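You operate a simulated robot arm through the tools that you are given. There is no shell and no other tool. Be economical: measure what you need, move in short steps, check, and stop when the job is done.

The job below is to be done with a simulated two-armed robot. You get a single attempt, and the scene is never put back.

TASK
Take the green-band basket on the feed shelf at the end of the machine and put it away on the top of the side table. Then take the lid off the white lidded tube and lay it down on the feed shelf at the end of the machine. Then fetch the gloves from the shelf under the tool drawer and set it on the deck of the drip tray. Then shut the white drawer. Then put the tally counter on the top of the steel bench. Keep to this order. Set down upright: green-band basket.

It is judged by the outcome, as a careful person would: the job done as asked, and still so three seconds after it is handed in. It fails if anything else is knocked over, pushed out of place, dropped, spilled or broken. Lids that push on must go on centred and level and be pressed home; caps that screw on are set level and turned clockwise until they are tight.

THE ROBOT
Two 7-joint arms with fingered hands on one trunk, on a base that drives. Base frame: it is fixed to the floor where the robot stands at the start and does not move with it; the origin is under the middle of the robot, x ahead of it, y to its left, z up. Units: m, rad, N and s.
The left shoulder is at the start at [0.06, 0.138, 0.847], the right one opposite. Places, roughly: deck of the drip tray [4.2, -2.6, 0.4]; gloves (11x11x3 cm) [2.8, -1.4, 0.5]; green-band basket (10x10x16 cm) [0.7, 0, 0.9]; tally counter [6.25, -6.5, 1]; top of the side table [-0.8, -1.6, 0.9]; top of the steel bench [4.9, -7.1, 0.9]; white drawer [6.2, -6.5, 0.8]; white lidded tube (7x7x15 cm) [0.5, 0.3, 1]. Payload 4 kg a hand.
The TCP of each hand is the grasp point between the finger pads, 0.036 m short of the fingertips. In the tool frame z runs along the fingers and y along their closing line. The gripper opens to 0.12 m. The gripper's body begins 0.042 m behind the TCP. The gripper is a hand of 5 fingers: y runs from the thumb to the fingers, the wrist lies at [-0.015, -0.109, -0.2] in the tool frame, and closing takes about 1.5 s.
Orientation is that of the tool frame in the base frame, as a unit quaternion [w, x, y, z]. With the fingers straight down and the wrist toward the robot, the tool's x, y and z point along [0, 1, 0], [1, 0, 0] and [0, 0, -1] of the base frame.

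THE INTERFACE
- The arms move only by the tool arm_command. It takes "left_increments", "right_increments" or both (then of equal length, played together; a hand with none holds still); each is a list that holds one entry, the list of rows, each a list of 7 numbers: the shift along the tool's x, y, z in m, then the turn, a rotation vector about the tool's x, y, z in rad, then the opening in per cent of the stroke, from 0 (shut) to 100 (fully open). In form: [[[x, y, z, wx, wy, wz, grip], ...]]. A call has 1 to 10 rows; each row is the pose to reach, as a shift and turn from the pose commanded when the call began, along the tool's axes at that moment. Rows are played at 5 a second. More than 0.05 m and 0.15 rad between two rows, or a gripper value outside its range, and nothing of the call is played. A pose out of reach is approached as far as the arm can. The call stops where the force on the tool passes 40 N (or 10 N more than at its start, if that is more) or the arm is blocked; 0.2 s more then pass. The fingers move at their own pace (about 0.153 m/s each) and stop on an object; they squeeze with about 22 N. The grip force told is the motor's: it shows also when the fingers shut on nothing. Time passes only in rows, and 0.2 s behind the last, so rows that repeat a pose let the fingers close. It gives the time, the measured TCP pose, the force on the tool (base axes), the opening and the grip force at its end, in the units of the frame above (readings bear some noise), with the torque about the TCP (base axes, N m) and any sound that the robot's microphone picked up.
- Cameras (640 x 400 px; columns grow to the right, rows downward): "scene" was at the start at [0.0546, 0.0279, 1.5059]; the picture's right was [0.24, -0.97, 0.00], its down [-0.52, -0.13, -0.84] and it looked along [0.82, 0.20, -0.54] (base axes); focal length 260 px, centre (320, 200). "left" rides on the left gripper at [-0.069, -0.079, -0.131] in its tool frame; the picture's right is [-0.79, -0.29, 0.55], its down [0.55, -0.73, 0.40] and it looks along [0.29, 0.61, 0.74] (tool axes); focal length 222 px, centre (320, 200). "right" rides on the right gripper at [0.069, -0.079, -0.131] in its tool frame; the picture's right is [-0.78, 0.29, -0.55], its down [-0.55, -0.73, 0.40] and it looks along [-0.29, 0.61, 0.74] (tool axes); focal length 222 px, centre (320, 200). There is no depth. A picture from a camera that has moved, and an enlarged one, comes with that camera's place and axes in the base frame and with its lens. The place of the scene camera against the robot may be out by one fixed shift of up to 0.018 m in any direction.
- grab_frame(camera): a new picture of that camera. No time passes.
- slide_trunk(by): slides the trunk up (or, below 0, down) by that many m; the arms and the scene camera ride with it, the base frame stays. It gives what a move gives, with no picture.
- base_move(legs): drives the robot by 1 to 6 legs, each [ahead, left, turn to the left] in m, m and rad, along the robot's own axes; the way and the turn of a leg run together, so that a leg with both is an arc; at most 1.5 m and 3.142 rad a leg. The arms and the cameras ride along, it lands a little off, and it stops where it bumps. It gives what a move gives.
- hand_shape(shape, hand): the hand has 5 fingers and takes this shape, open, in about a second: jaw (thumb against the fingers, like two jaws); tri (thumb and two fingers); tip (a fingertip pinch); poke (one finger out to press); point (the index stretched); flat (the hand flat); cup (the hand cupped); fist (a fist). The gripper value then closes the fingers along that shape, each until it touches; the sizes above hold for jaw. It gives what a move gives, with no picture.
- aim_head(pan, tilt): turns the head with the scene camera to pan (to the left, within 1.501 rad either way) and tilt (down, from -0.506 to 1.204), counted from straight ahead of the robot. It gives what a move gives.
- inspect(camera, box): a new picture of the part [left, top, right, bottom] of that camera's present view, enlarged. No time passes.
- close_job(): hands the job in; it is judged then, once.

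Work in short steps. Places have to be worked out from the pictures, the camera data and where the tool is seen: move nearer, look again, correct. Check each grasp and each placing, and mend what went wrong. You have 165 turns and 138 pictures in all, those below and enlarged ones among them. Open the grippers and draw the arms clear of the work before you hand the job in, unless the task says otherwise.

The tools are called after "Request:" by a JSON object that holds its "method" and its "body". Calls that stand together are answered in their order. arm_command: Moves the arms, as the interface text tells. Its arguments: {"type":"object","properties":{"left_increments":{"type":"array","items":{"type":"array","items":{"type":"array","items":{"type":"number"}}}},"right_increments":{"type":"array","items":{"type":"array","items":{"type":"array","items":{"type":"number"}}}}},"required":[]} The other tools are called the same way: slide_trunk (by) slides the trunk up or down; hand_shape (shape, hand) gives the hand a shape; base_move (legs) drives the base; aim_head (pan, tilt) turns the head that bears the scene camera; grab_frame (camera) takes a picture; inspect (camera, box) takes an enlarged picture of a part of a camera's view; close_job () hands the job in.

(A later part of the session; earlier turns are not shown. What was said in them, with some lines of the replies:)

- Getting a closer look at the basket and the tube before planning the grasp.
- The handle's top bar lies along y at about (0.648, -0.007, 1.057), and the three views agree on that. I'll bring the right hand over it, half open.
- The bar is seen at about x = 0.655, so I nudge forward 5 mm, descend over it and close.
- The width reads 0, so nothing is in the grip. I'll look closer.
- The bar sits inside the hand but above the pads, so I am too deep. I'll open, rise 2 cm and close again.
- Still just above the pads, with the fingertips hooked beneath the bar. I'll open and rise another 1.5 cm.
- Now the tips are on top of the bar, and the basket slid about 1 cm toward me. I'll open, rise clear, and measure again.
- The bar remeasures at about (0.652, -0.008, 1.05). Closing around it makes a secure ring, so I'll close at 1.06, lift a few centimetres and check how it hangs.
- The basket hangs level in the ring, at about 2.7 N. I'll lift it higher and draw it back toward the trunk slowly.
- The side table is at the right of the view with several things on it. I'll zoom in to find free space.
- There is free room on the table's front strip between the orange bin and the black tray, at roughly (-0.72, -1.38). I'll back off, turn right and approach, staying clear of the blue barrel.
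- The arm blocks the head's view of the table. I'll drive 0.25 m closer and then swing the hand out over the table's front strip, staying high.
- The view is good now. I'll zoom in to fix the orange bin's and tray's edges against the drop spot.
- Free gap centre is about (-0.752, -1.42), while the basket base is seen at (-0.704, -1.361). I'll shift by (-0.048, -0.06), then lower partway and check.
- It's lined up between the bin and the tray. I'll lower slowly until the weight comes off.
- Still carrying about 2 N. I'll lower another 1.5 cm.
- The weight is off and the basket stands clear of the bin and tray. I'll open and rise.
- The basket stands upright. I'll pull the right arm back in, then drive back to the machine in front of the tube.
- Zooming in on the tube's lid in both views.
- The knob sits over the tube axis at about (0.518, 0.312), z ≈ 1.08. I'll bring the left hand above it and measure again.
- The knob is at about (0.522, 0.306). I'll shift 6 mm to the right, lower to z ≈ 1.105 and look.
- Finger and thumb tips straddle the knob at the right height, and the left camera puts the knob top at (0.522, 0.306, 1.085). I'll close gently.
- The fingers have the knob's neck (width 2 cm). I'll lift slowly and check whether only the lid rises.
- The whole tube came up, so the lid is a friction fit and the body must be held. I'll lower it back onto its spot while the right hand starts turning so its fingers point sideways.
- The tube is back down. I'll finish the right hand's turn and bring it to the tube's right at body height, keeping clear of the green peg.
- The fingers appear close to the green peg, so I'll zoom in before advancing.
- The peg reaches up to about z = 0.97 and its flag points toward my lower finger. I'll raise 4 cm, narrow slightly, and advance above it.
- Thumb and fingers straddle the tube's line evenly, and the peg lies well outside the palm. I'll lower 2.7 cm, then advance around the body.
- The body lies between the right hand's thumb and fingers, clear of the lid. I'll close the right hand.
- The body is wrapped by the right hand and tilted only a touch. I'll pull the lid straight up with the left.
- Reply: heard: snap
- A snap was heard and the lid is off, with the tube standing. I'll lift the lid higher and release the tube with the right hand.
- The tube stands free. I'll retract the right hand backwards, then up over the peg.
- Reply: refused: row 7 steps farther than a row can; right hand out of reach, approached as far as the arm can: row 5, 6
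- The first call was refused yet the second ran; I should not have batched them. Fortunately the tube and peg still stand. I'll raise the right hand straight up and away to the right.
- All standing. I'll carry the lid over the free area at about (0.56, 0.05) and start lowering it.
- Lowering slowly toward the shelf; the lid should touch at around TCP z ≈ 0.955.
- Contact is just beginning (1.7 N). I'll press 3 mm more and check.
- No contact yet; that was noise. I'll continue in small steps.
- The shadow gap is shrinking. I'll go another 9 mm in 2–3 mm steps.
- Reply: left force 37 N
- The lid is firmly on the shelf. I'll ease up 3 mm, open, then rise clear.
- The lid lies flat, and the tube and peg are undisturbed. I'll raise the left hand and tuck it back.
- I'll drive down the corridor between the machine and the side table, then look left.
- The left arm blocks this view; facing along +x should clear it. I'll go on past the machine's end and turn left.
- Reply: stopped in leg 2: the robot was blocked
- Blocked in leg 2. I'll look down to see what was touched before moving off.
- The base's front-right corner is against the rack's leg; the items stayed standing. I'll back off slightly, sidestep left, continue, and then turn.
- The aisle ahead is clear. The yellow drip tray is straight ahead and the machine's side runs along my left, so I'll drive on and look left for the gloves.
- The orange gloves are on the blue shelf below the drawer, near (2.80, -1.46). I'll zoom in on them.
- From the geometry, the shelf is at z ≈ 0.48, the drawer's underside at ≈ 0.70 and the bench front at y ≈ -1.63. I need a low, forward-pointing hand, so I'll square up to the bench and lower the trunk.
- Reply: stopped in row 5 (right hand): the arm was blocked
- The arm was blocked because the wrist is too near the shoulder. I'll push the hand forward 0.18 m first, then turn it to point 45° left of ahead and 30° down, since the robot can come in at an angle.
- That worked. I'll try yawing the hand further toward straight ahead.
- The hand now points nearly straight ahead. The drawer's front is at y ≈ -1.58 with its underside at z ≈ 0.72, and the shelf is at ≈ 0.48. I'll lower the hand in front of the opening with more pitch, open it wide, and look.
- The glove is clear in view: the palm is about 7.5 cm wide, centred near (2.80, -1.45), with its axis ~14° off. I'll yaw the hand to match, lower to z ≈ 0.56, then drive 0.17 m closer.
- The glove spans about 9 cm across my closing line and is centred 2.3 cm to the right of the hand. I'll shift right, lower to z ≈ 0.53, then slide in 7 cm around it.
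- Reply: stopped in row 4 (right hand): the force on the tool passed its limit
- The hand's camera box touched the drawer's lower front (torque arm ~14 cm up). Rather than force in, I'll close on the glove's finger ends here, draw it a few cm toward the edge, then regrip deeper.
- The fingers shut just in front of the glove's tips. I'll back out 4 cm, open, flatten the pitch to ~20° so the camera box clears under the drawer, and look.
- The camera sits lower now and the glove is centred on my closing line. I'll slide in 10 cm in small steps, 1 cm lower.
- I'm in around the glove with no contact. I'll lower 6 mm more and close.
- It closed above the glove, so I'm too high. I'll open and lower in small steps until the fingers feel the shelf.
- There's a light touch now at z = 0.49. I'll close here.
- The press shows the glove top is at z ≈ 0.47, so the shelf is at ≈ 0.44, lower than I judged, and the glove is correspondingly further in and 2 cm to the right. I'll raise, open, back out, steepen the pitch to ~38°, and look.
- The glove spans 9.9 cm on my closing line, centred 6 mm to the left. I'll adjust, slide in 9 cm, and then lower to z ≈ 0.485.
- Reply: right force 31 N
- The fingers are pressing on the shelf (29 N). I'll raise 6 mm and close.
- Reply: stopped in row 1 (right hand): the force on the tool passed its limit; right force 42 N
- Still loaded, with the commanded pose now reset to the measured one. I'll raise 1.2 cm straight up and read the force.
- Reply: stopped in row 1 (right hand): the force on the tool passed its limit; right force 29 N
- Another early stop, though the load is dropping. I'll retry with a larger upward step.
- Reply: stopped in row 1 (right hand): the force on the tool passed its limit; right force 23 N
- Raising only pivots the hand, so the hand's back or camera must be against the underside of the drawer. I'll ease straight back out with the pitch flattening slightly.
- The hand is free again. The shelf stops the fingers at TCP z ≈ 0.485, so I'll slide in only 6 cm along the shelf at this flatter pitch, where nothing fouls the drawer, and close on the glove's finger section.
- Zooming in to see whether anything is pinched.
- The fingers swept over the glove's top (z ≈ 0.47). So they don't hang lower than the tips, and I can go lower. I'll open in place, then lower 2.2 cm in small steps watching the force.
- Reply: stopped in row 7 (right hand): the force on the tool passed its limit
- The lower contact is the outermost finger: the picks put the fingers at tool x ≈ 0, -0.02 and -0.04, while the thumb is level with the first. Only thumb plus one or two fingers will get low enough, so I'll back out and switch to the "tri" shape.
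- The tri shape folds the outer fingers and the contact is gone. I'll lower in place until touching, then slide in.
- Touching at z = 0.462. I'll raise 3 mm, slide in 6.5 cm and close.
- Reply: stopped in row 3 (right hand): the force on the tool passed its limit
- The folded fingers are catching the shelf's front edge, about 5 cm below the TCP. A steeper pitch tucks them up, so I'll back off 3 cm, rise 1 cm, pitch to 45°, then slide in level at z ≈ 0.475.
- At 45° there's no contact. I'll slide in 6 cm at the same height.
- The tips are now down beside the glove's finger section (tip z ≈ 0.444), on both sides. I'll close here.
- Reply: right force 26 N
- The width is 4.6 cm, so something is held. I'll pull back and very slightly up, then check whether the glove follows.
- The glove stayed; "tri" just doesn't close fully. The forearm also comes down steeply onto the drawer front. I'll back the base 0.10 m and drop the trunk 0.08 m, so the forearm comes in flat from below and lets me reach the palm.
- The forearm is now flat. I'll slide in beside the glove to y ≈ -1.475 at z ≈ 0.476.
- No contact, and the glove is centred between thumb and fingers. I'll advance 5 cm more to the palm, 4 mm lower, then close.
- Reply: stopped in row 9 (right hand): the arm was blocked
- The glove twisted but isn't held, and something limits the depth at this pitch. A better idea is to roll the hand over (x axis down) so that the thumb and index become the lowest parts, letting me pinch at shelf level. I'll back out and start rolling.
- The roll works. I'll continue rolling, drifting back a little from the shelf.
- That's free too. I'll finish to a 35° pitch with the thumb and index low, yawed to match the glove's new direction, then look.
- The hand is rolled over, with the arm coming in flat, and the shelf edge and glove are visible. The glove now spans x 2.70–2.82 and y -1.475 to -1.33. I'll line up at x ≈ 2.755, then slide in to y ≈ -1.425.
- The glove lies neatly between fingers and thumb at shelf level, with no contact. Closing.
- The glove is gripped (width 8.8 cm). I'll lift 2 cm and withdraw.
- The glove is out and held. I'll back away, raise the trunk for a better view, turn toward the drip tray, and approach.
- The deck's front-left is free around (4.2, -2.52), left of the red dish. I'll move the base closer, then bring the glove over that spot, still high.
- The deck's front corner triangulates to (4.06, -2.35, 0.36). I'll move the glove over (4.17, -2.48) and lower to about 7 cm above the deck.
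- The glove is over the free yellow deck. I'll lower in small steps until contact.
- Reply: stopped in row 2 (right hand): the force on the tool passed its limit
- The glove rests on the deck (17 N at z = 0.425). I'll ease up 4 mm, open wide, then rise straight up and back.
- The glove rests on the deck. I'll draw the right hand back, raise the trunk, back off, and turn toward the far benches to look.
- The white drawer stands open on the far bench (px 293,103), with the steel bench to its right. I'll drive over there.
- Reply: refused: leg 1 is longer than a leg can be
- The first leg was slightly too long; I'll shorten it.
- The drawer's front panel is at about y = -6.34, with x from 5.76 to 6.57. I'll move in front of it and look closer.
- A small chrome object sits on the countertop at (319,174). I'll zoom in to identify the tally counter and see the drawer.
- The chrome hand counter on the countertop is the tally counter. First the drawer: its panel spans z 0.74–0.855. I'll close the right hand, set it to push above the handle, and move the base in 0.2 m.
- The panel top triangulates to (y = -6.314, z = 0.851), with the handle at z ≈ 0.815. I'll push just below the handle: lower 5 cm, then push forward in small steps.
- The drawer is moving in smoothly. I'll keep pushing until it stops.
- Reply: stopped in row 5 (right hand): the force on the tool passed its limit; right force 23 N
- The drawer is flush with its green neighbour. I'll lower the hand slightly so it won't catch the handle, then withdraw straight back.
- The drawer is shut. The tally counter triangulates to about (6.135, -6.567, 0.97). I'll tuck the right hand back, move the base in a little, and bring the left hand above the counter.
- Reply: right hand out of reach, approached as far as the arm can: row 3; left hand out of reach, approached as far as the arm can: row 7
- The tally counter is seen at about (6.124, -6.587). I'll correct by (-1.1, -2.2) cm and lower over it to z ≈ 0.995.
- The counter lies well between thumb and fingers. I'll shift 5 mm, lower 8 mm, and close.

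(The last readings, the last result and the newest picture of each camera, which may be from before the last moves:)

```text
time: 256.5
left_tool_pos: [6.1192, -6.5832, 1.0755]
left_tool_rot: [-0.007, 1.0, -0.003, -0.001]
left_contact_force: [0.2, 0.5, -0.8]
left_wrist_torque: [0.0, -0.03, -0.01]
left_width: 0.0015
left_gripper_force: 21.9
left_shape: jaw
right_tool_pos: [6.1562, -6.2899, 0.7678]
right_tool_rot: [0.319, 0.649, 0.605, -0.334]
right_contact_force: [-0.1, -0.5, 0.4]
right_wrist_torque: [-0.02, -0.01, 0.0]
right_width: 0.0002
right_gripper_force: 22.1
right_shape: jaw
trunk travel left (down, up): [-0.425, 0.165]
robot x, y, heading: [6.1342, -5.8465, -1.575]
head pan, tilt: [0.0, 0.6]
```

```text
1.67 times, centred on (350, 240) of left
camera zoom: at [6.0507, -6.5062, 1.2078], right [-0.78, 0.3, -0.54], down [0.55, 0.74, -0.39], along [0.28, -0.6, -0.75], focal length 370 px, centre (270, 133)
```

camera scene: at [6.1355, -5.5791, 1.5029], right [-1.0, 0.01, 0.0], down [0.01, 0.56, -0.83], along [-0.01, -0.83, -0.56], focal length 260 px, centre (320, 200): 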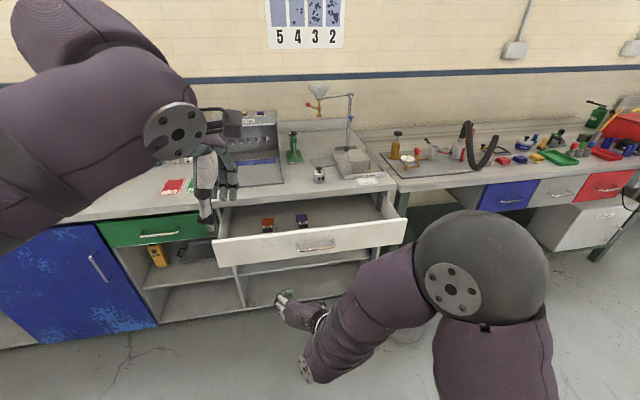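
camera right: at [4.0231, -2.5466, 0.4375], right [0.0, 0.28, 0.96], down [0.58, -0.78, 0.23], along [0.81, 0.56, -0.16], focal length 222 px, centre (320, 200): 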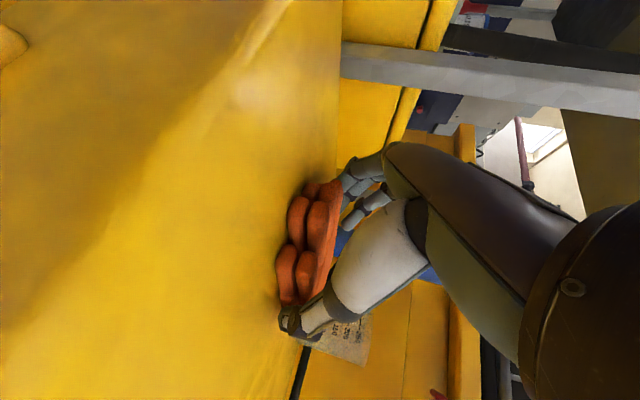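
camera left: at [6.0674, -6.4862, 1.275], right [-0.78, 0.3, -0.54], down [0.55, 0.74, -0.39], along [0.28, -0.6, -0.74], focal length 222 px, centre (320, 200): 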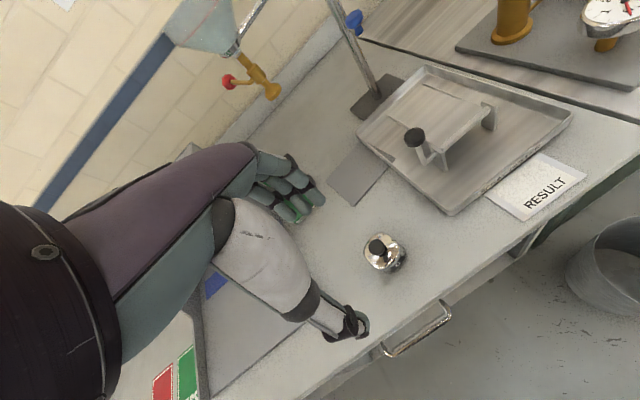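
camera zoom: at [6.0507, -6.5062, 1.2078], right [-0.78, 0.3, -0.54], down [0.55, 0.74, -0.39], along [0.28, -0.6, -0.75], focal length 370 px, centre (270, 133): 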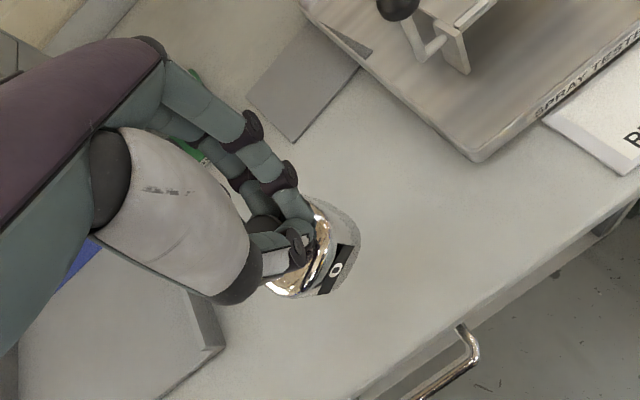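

The counter is held by its knob's neck and has lifted cleanly. I'll raise it, pull it back off the counter, then strafe right to the steel bench.

Request:
{"method": "arm_command", "body": {"left_increments": [[[0, 0, -0.045, 0, 0, 0, 0], [0, 0, -0.09, 0, 0, 0, 0], [0, 0, -0.135, 0, 0, 0, 0], [0, 0, -0.17, 0, 0, 0, 0], [0.02, -0.04, -0.17, 0, 0, 0, 0], [0.04, -0.08, -0.17, 0, 0, 0, 0], [0.06, -0.12, -0.17, 0, 0, 0, 0], [0.08, -0.16, -0.17, 0, 0, 0, 0], [0.1, -0.2, -0.17, 0, 0, 0, 0], [0.12, -0.24, -0.17, 0, 0, 0, 0]]]}}

Request:
{"method": "base_move", "body": {"legs": [[-0.1, 0, 0], [0, -1.0, 0]]}}

Request:
{"method": "aim_head", "body": {"pan": -0.1, "tilt": 0.6}}

Request:
{"method": "grab_frame", "body": {"camera": "scene"}}

```text
time: 258.7
left_tool_pos: [6.2416, -6.3459, 1.2485]
left_tool_rot: [-0.005, 1.0, -0.003, -0.001]
left_contact_force: [1.1, -1.0, -1.2]
left_wrist_torque: [0.0, 0.01, 0.01]
left_width: 0.0008
left_gripper_force: 22.3
left_shape: jaw
left hand out of reach, approached as far as the arm can: row 3, 4
right_tool_pos: [6.1571, -6.289, 0.7692]
right_tool_rot: [0.318, 0.649, 0.606, -0.334]
right_contact_force: [0.3, 0.1, 0.2]
right_wrist_torque: [-0.05, 0.0, -0.01]
right_width: 0.0
right_gripper_force: 21.9
right_shape: jaw
trunk travel left (down, up): [-0.425, 0.165]
robot x, y, heading: [6.1353, -5.8473, -1.585]
head pan, tilt: [0.0, 0.6]
```

```text
time: 264.6
left_tool_pos: [5.2481, -6.2383, 1.2491]
left_tool_rot: [-0.006, 1.0, -0.005, 0.0]
left_contact_force: [-0.2, 0.1, -1.1]
left_wrist_torque: [0.03, 0.04, 0.0]
left_width: 0.0007
left_gripper_force: 22.3
left_shape: jaw
right_tool_pos: [5.1621, -6.1809, 0.7694]
right_tool_rot: [0.318, 0.649, 0.605, -0.334]
right_contact_force: [1.0, -0.2, -0.5]
right_wrist_torque: [-0.03, -0.03, 0.02]
right_width: 0.0
right_gripper_force: 22.1
right_shape: jaw
trunk travel left (down, up): [-0.425, 0.165]
robot x, y, heading: [5.1402, -5.7352, -1.581]
head pan, tilt: [0.0, 0.6]
```

```text
time: 265.3
left_tool_pos: [5.246, -6.2383, 1.2492]
left_tool_rot: [-0.006, 1.0, -0.004, -0.001]
left_contact_force: [0.3, -0.8, -1.1]
left_wrist_torque: [0.02, 0.01, -0.01]
left_width: 0.001
left_gripper_force: 22.5
left_shape: jaw
right_tool_pos: [5.1621, -6.1795, 0.7683]
right_tool_rot: [0.317, 0.649, 0.605, -0.334]
right_contact_force: [0.2, 0.5, -0.3]
right_wrist_torque: [0.03, -0.01, -0.02]
right_width: 0.0
right_gripper_force: 21.6
right_shape: jaw
trunk travel left (down, up): [-0.425, 0.165]
robot x, y, heading: [5.1405, -5.7359, -1.582]
head pan, tilt: [-0.099, 0.6]
```

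```text
7 pictures are left
camera scene: at [5.1311, -5.787, 1.5028], right [-0.99, 0.11, 0.0], down [0.06, 0.56, -0.82], along [-0.09, -0.82, -0.57], focal length 260 px, centre (320, 200)
```

scene: 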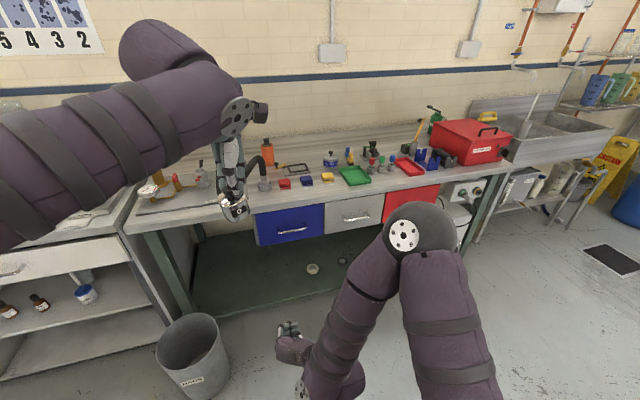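

The tally is still held. I'll zoom in on the bench's front strip to choose a free spot.

Request:
{"method": "inspect", "body": {"camera": "scene", "box": [200, 130, 440, 250]}}

```text
2.67 times, centred on (320, 190) of scene
camera zoom: at [5.1311, -5.787, 1.5028], right [-0.99, 0.11, 0.0], down [0.06, 0.56, -0.82], along [-0.09, -0.82, -0.57], focal length 694 px, centre (320, 227)
```

zoom: 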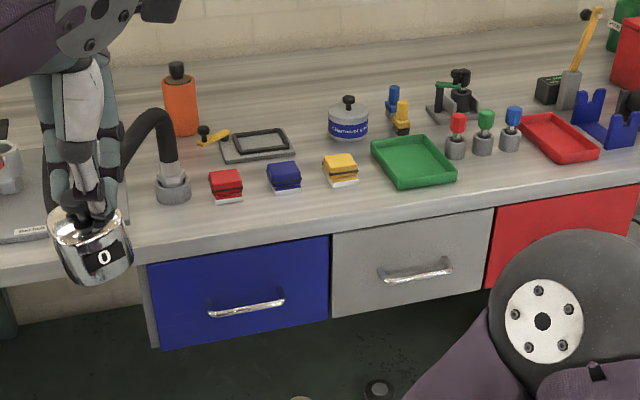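

The strip in front of the blue and yellow cubes is free, around (5.04, -6.71). I'll move the base in 0.2 m, then bring the counter over: sideways first, then forward.

Request:
{"method": "base_move", "body": {"legs": [[0.2, 0, 0]]}}

Request:
{"method": "arm_command", "body": {"left_increments": [[[-0.042, 0, 0.02, 0, 0, 0, 0], [-0.084, 0, 0.04, 0, 0, 0, 0], [-0.126, 0, 0.06, 0, 0, 0, 0], [-0.168, 0, 0.08, 0, 0, 0, 0], [-0.21, 0, 0.1, 0, 0, 0, 0], [-0.21, 0.045, 0.11, 0, 0, 0, 0], [-0.21, 0.09, 0.12, 0, 0, 0, 0], [-0.21, 0.135, 0.12, 0, 0, 0, 0], [-0.21, 0.18, 0.12, 0, 0, 0, 0], [-0.21, 0.225, 0.12, 0, 0, 0, 0]]]}}

Request:
{"method": "inspect", "body": {"camera": "scene", "box": [200, 130, 440, 290]}}

```text
time: 266.9
left_tool_pos: [5.2447, -6.4402, 1.2483]
left_tool_rot: [-0.006, 1.0, -0.005, -0.001]
left_contact_force: [0.0, -0.5, -1.6]
left_wrist_torque: [0.03, 0.02, -0.02]
left_width: 0.0008
left_gripper_force: 22.1
left_shape: jaw
right_tool_pos: [5.1608, -6.3811, 0.7688]
right_tool_rot: [0.317, 0.65, 0.604, -0.334]
right_contact_force: [0.2, -0.8, 0.1]
right_wrist_torque: [-0.01, -0.03, -0.02]
right_width: 0.0
right_gripper_force: 22.1
right_shape: jaw
trunk travel left (down, up): [-0.425, 0.165]
robot x, y, heading: [5.1407, -5.9338, -1.584]
head pan, tilt: [-0.099, 0.6]
```

```text
time: 269.1
left_tool_pos: [5.0341, -6.6609, 1.1242]
left_tool_rot: [-0.009, 1.0, -0.005, 0.0]
left_contact_force: [0.1, -0.1, -1.4]
left_wrist_torque: [0.02, -0.02, -0.02]
left_width: 0.0007
left_gripper_force: 22.0
left_shape: jaw
right_tool_pos: [5.1599, -6.3812, 0.7685]
right_tool_rot: [0.317, 0.649, 0.605, -0.335]
right_contact_force: [-0.4, 0.0, -1.0]
right_wrist_torque: [-0.05, -0.01, -0.02]
right_width: 0.0
right_gripper_force: 22.4
right_shape: jaw
trunk travel left (down, up): [-0.425, 0.165]
robot x, y, heading: [5.1414, -5.9367, -1.581]
head pan, tilt: [-0.099, 0.6]
```

```text
2.50 times, centred on (320, 210) of scene
camera zoom: at [5.1283, -5.9887, 1.5027], right [-0.99, 0.11, 0.0], down [0.06, 0.56, -0.82], along [-0.09, -0.82, -0.57], focal length 650 px, centre (320, 175)
```

zoom: 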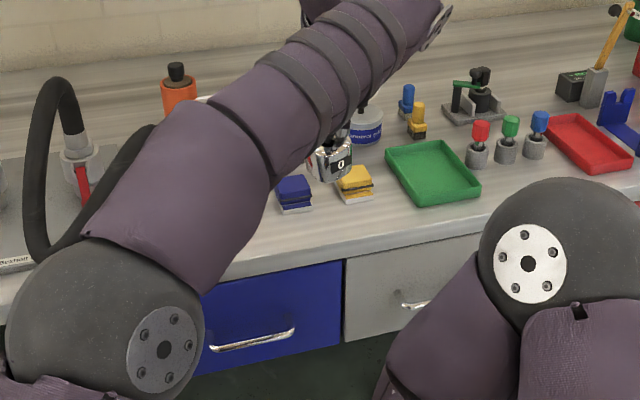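

Triangulation puts the bench top at z ≈ 0.876 with its front edge at y ≈ -6.705 and the cubes at y ≈ -6.80. I'll go to y ≈ -6.748, lower to z ≈ 0.97, and check with the hand camera.

Request:
{"method": "arm_command", "body": {"left_increments": [[[0, 0.03, 0.03, 0, 0, 0, 0], [0, 0.06, 0.06, 0, 0, 0, 0], [0, 0.087, 0.095, 0, 0, 0, 0], [0, 0.087, 0.13, 0, 0, 0, 0], [0, 0.087, 0.152, 0, 0, 0, 0]]]}}

Request:
{"method": "grab_frame", "body": {"camera": "left"}}

```text
time: 270.3
left_tool_pos: [5.0321, -6.7462, 0.9729]
left_tool_rot: [-0.007, 1.0, -0.004, 0.0]
left_contact_force: [-0.1, -0.7, -1.2]
left_wrist_torque: [0.02, 0.01, 0.02]
left_width: 0.0008
left_gripper_force: 22.3
left_shape: jaw
left hand out of reach, approached as far as the arm can: row 2, 3, 4
right_tool_pos: [5.1605, -6.3808, 0.7687]
right_tool_rot: [0.318, 0.649, 0.605, -0.334]
right_contact_force: [-0.8, -0.8, 0.7]
right_wrist_torque: [0.02, -0.01, 0.02]
right_width: 0.0
right_gripper_force: 22.3
right_shape: jaw
trunk travel left (down, up): [-0.425, 0.165]
robot x, y, heading: [5.1392, -5.9359, -1.582]
head pan, tilt: [-0.099, 0.6]
```

```text
4 pictures are left
camera left: at [4.9641, -6.6684, 1.104], right [-0.78, 0.3, -0.54], down [0.55, 0.74, -0.39], along [0.28, -0.6, -0.74], focal length 222 px, centre (320, 200)
```

left: 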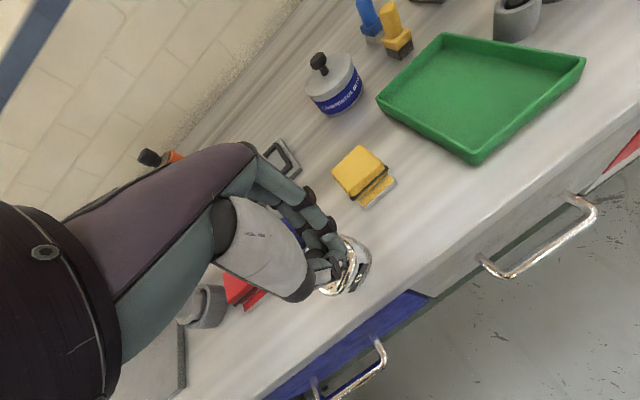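

The placement spot is right: 2 cm from the edge and from the cubes. I'll shift 7 mm farther in and lower to contact.

Request:
{"method": "arm_command", "body": {"left_increments": [[[0, 0.007, 0.02, 0, 0, 0, 0], [0, 0.007, 0.037, 0, 0, 0, 0], [0, 0.007, 0.043, 0, 0, 0, 0], [0, 0.007, 0.048, 0, 0, 0, 0], [0, 0.007, 0.053, 0, 0, 0, 0], [0, 0.007, 0.057, 0, 0, 0, 0], [0, 0.007, 0.057, 0, 0, 0, 0]]]}}

```text
time: 270.7
left_tool_pos: [5.0344, -6.7522, 0.9662]
left_tool_rot: [0.005, 1.0, -0.002, -0.005]
left_contact_force: [1.1, 1.9, 11.2]
left_wrist_torque: [0.18, 0.04, -0.02]
left_width: 0.0013
left_gripper_force: 21.4
left_shape: jaw
right_tool_pos: [5.1605, -6.3801, 0.7692]
right_tool_rot: [0.317, 0.65, 0.605, -0.334]
right_contact_force: [-0.5, -0.5, 0.0]
right_wrist_torque: [-0.02, 0.02, 0.02]
right_width: 0.0
right_gripper_force: 22.4
right_shape: jaw
trunk travel left (down, up): [-0.425, 0.165]
robot x, y, heading: [5.1395, -5.9348, -1.581]
head pan, tilt: [-0.099, 0.6]
stopped in row 2 (left hand): the force on the tool passed its limit (the readings are from after the stop); the commanded pose is now the measured one
```

Contact came at z = 0.966, so the counter hangs a little lower in the grip. I'll look closely before releasing.

Request:
{"method": "inspect", "body": {"camera": "left", "box": [220, 130, 460, 330]}}

```text
2.00 times, centred on (340, 230) of left
camera zoom: at [4.9661, -6.6729, 1.0968], right [-0.79, 0.29, -0.54], down [0.55, 0.73, -0.41], along [0.28, -0.62, -0.73], focal length 444 px, centre (280, 140)
```

zoom: 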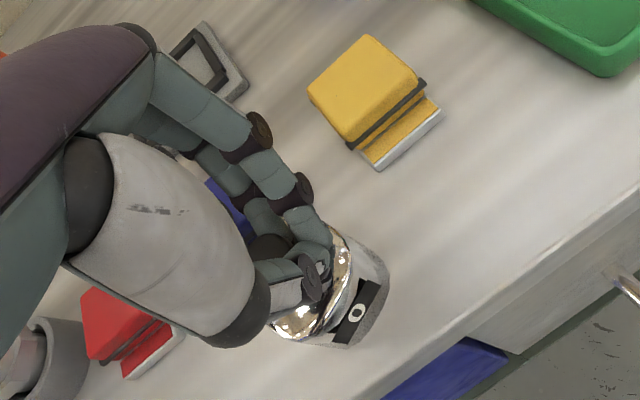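

The contact point is right under the hand (torque arm ~1 cm), so it is the counter's base on the bench, clear of the cubes. I'll ease down 2 mm and open just enough to clear the knob.

Request:
{"method": "arm_command", "body": {"left_increments": [[[0, 0, 0.002, 0, 0, 0, 0], [0, 0, 0.002, 0, 0, 0, 10], [0, 0, 0.002, 0, 0, 0, 25], [0, 0, 0.002, 0, 0, 0, 38], [0, 0, 0.002, 0, 0, 0, 38], [0, 0, 0.002, 0, 0, 0, 38]]]}}

Request:
{"method": "inspect", "body": {"camera": "left", "box": [220, 130, 460, 330]}}

```text
time: 272.1
left_tool_pos: [5.0339, -6.7521, 0.9635]
left_tool_rot: [0.006, 1.0, -0.002, -0.004]
left_contact_force: [-2.0, -5.5, 26.5]
left_wrist_torque: [0.16, 0.1, 0.08]
left_width: 0.0402
left_gripper_force: 0.0
left_shape: jaw
right_tool_pos: [5.1589, -6.3786, 0.7702]
right_tool_rot: [0.317, 0.65, 0.604, -0.335]
right_contact_force: [0.0, 1.0, 0.0]
right_wrist_torque: [-0.01, 0.01, -0.01]
right_width: 0.0002
right_gripper_force: 22.2
right_shape: jaw
trunk travel left (down, up): [-0.425, 0.165]
robot x, y, heading: [5.1379, -5.935, -1.582]
head pan, tilt: [-0.099, 0.6]
```

```text
2.00 times, centred on (340, 230) of left
camera zoom: at [4.9661, -6.672, 1.0943], right [-0.79, 0.29, -0.54], down [0.55, 0.73, -0.41], along [0.28, -0.62, -0.73], focal length 444 px, centre (280, 140)
```

zoom: 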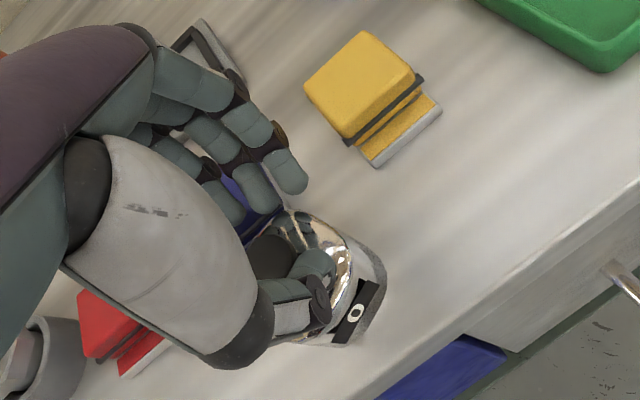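

Open at 4 cm around the knob. I'll rise slightly, open more once the fingertips clear the cube height, then lift away.

Request:
{"method": "arm_command", "body": {"left_increments": [[[0, 0, -0.005, 0, 0, 0, 40], [0, 0, -0.012, 0, 0, 0, 45], [0, 0, -0.02, 0, 0, 0, 60], [0, 0, -0.03, 0, 0, 0, 70], [0, 0, -0.05, 0, 0, 0, 70], [0, 0, -0.09, 0, 0, 0, 70], [0, 0, -0.13, 0, 0, 0, 70], [0, 0, -0.17, 0, 0, 0, 70]]]}}

Request:
{"method": "inspect", "body": {"camera": "left", "box": [220, 130, 540, 370]}}

```text
time: 273.9
left_tool_pos: [5.0606, -6.7062, 1.0884]
left_tool_rot: [0.004, 1.0, -0.001, -0.004]
left_contact_force: [-0.1, -0.2, 0.6]
left_wrist_torque: [-0.01, 0.04, 0.0]
left_width: 0.084
left_gripper_force: 0.1
left_shape: jaw
left hand out of reach, approached as far as the arm can: row 3, 4, 5, 6, 7, 8
right_tool_pos: [5.1614, -6.38, 0.7686]
right_tool_rot: [0.318, 0.649, 0.605, -0.334]
right_contact_force: [0.1, 0.1, -0.1]
right_wrist_torque: [0.02, 0.04, -0.02]
right_width: 0.0
right_gripper_force: 22.3
right_shape: jaw
trunk travel left (down, up): [-0.425, 0.165]
robot x, y, heading: [5.1422, -5.9343, -1.586]
head pan, tilt: [-0.099, 0.6]
```

```text
1.67 times, centred on (380, 250) of left
camera zoom: at [4.9924, -6.6268, 1.2191], right [-0.79, 0.29, -0.54], down [0.55, 0.73, -0.41], along [0.28, -0.62, -0.73], focal length 370 px, centre (220, 117)
```

zoom: 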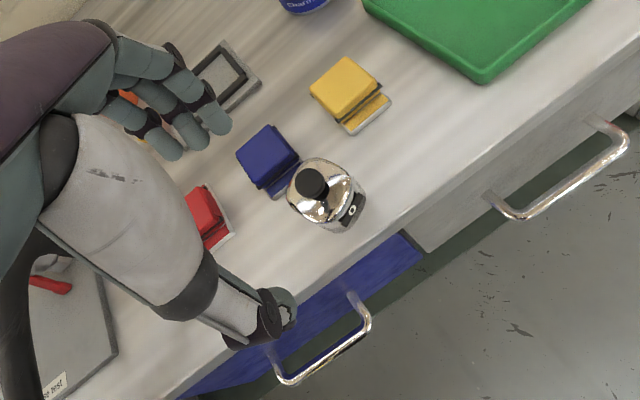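

The tally counter stands on the bench, and the cubes are undisturbed. I'll draw the left hand back, open both grippers, and back the base away.

Request:
{"method": "arm_command", "body": {"left_increments": [[[0, -0.04, -0.02, 0, 0, 0, 80], [0, -0.08, -0.04, 0, 0, 0, 80], [0, -0.12, -0.06, 0, 0, 0, 80], [0, -0.16, -0.08, 0, 0, 0, 80], [0, -0.2, -0.1, 0, 0, 0, 80]]], "right_increments": [[[0, 0, 0, 0, 0, 0, 50], [0, 0, 0, 0, 0, 0, 80], [0, 0, 0, 0, 0, 0, 80], [0, 0, 0, 0, 0, 0, 80], [0, 0, 0, 0, 0, 0, 80]]]}}

Request:
{"method": "base_move", "body": {"legs": [[-0.4, 0, 0]]}}

Request:
{"method": "grab_frame", "body": {"camera": "scene"}}

```text
time: 275.1
left_tool_pos: [5.0617, -6.5045, 1.1868]
left_tool_rot: [0.003, 1.0, -0.003, -0.004]
left_contact_force: [0.1, 0.2, -0.2]
left_wrist_torque: [-0.03, 0.0, 0.0]
left_width: 0.0955
left_gripper_force: 0.1
left_shape: jaw
right_tool_pos: [5.1592, -6.3794, 0.7686]
right_tool_rot: [0.319, 0.649, 0.604, -0.334]
right_contact_force: [-0.3, 0.5, 0.2]
right_wrist_torque: [0.02, 0.03, 0.03]
right_width: 0.096
right_gripper_force: 0.0
right_shape: jaw
trunk travel left (down, up): [-0.425, 0.165]
robot x, y, heading: [5.1417, -5.9349, -1.583]
head pan, tilt: [-0.099, 0.6]
```

```text
time: 277.6
left_tool_pos: [5.0651, -6.105, 1.1882]
left_tool_rot: [0.004, 1.0, -0.002, -0.004]
left_contact_force: [0.4, 0.2, 0.8]
left_wrist_torque: [-0.02, 0.01, 0.03]
left_width: 0.0954
left_gripper_force: 0.0
left_shape: jaw
right_tool_pos: [5.1644, -5.9779, 0.769]
right_tool_rot: [0.318, 0.65, 0.604, -0.334]
right_contact_force: [-0.3, 0.4, -0.3]
right_wrist_torque: [0.0, 0.02, 0.01]
right_width: 0.0959
right_gripper_force: 0.0
right_shape: jaw
trunk travel left (down, up): [-0.425, 0.165]
robot x, y, heading: [5.1442, -5.5328, -1.585]
head pan, tilt: [-0.099, 0.6]
```

```text
0 pictures are left
camera scene: at [5.1334, -5.5855, 1.5029], right [-0.99, 0.11, 0.0], down [0.06, 0.56, -0.83], along [-0.09, -0.82, -0.56], focal length 260 px, centre (320, 200)
```

scene: 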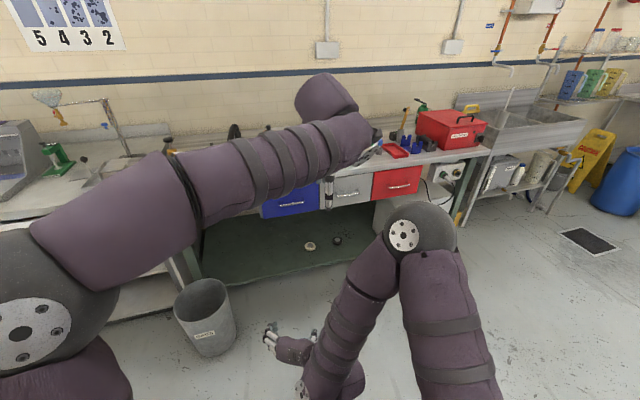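

Both hands are open and clear, and the last close view showed the tally counter standing on the bench. Handing in.

Request:
{"method": "close_job", "body": {}}

```text
The job is handed in.
```

I did all five steps in the order you asked and handed the job in. No result came back with the hand-in.

- **Basket:** it stands upright on the side table, between the orange bin and the black tray.
- **Lid:** it is off and lies flat on the feed shelf. The tube shifted about 1 cm while I held it, and it is still standing.
- **Gloves:** they lie on the yellow deck of the drip tray.
- **White drawer:** it is shut, level with the green drawer next to it.
- **Tally counter:** it stands on the steel bench, in front of the coloured cubes and about 2 cm from the front edge.

On the way, the base bumped the leg of the rack near the side table once and stopped. I saw nothing fall. In the last picture my arm hid the tally counter, so the check that it was standing comes from the close-up just before that.
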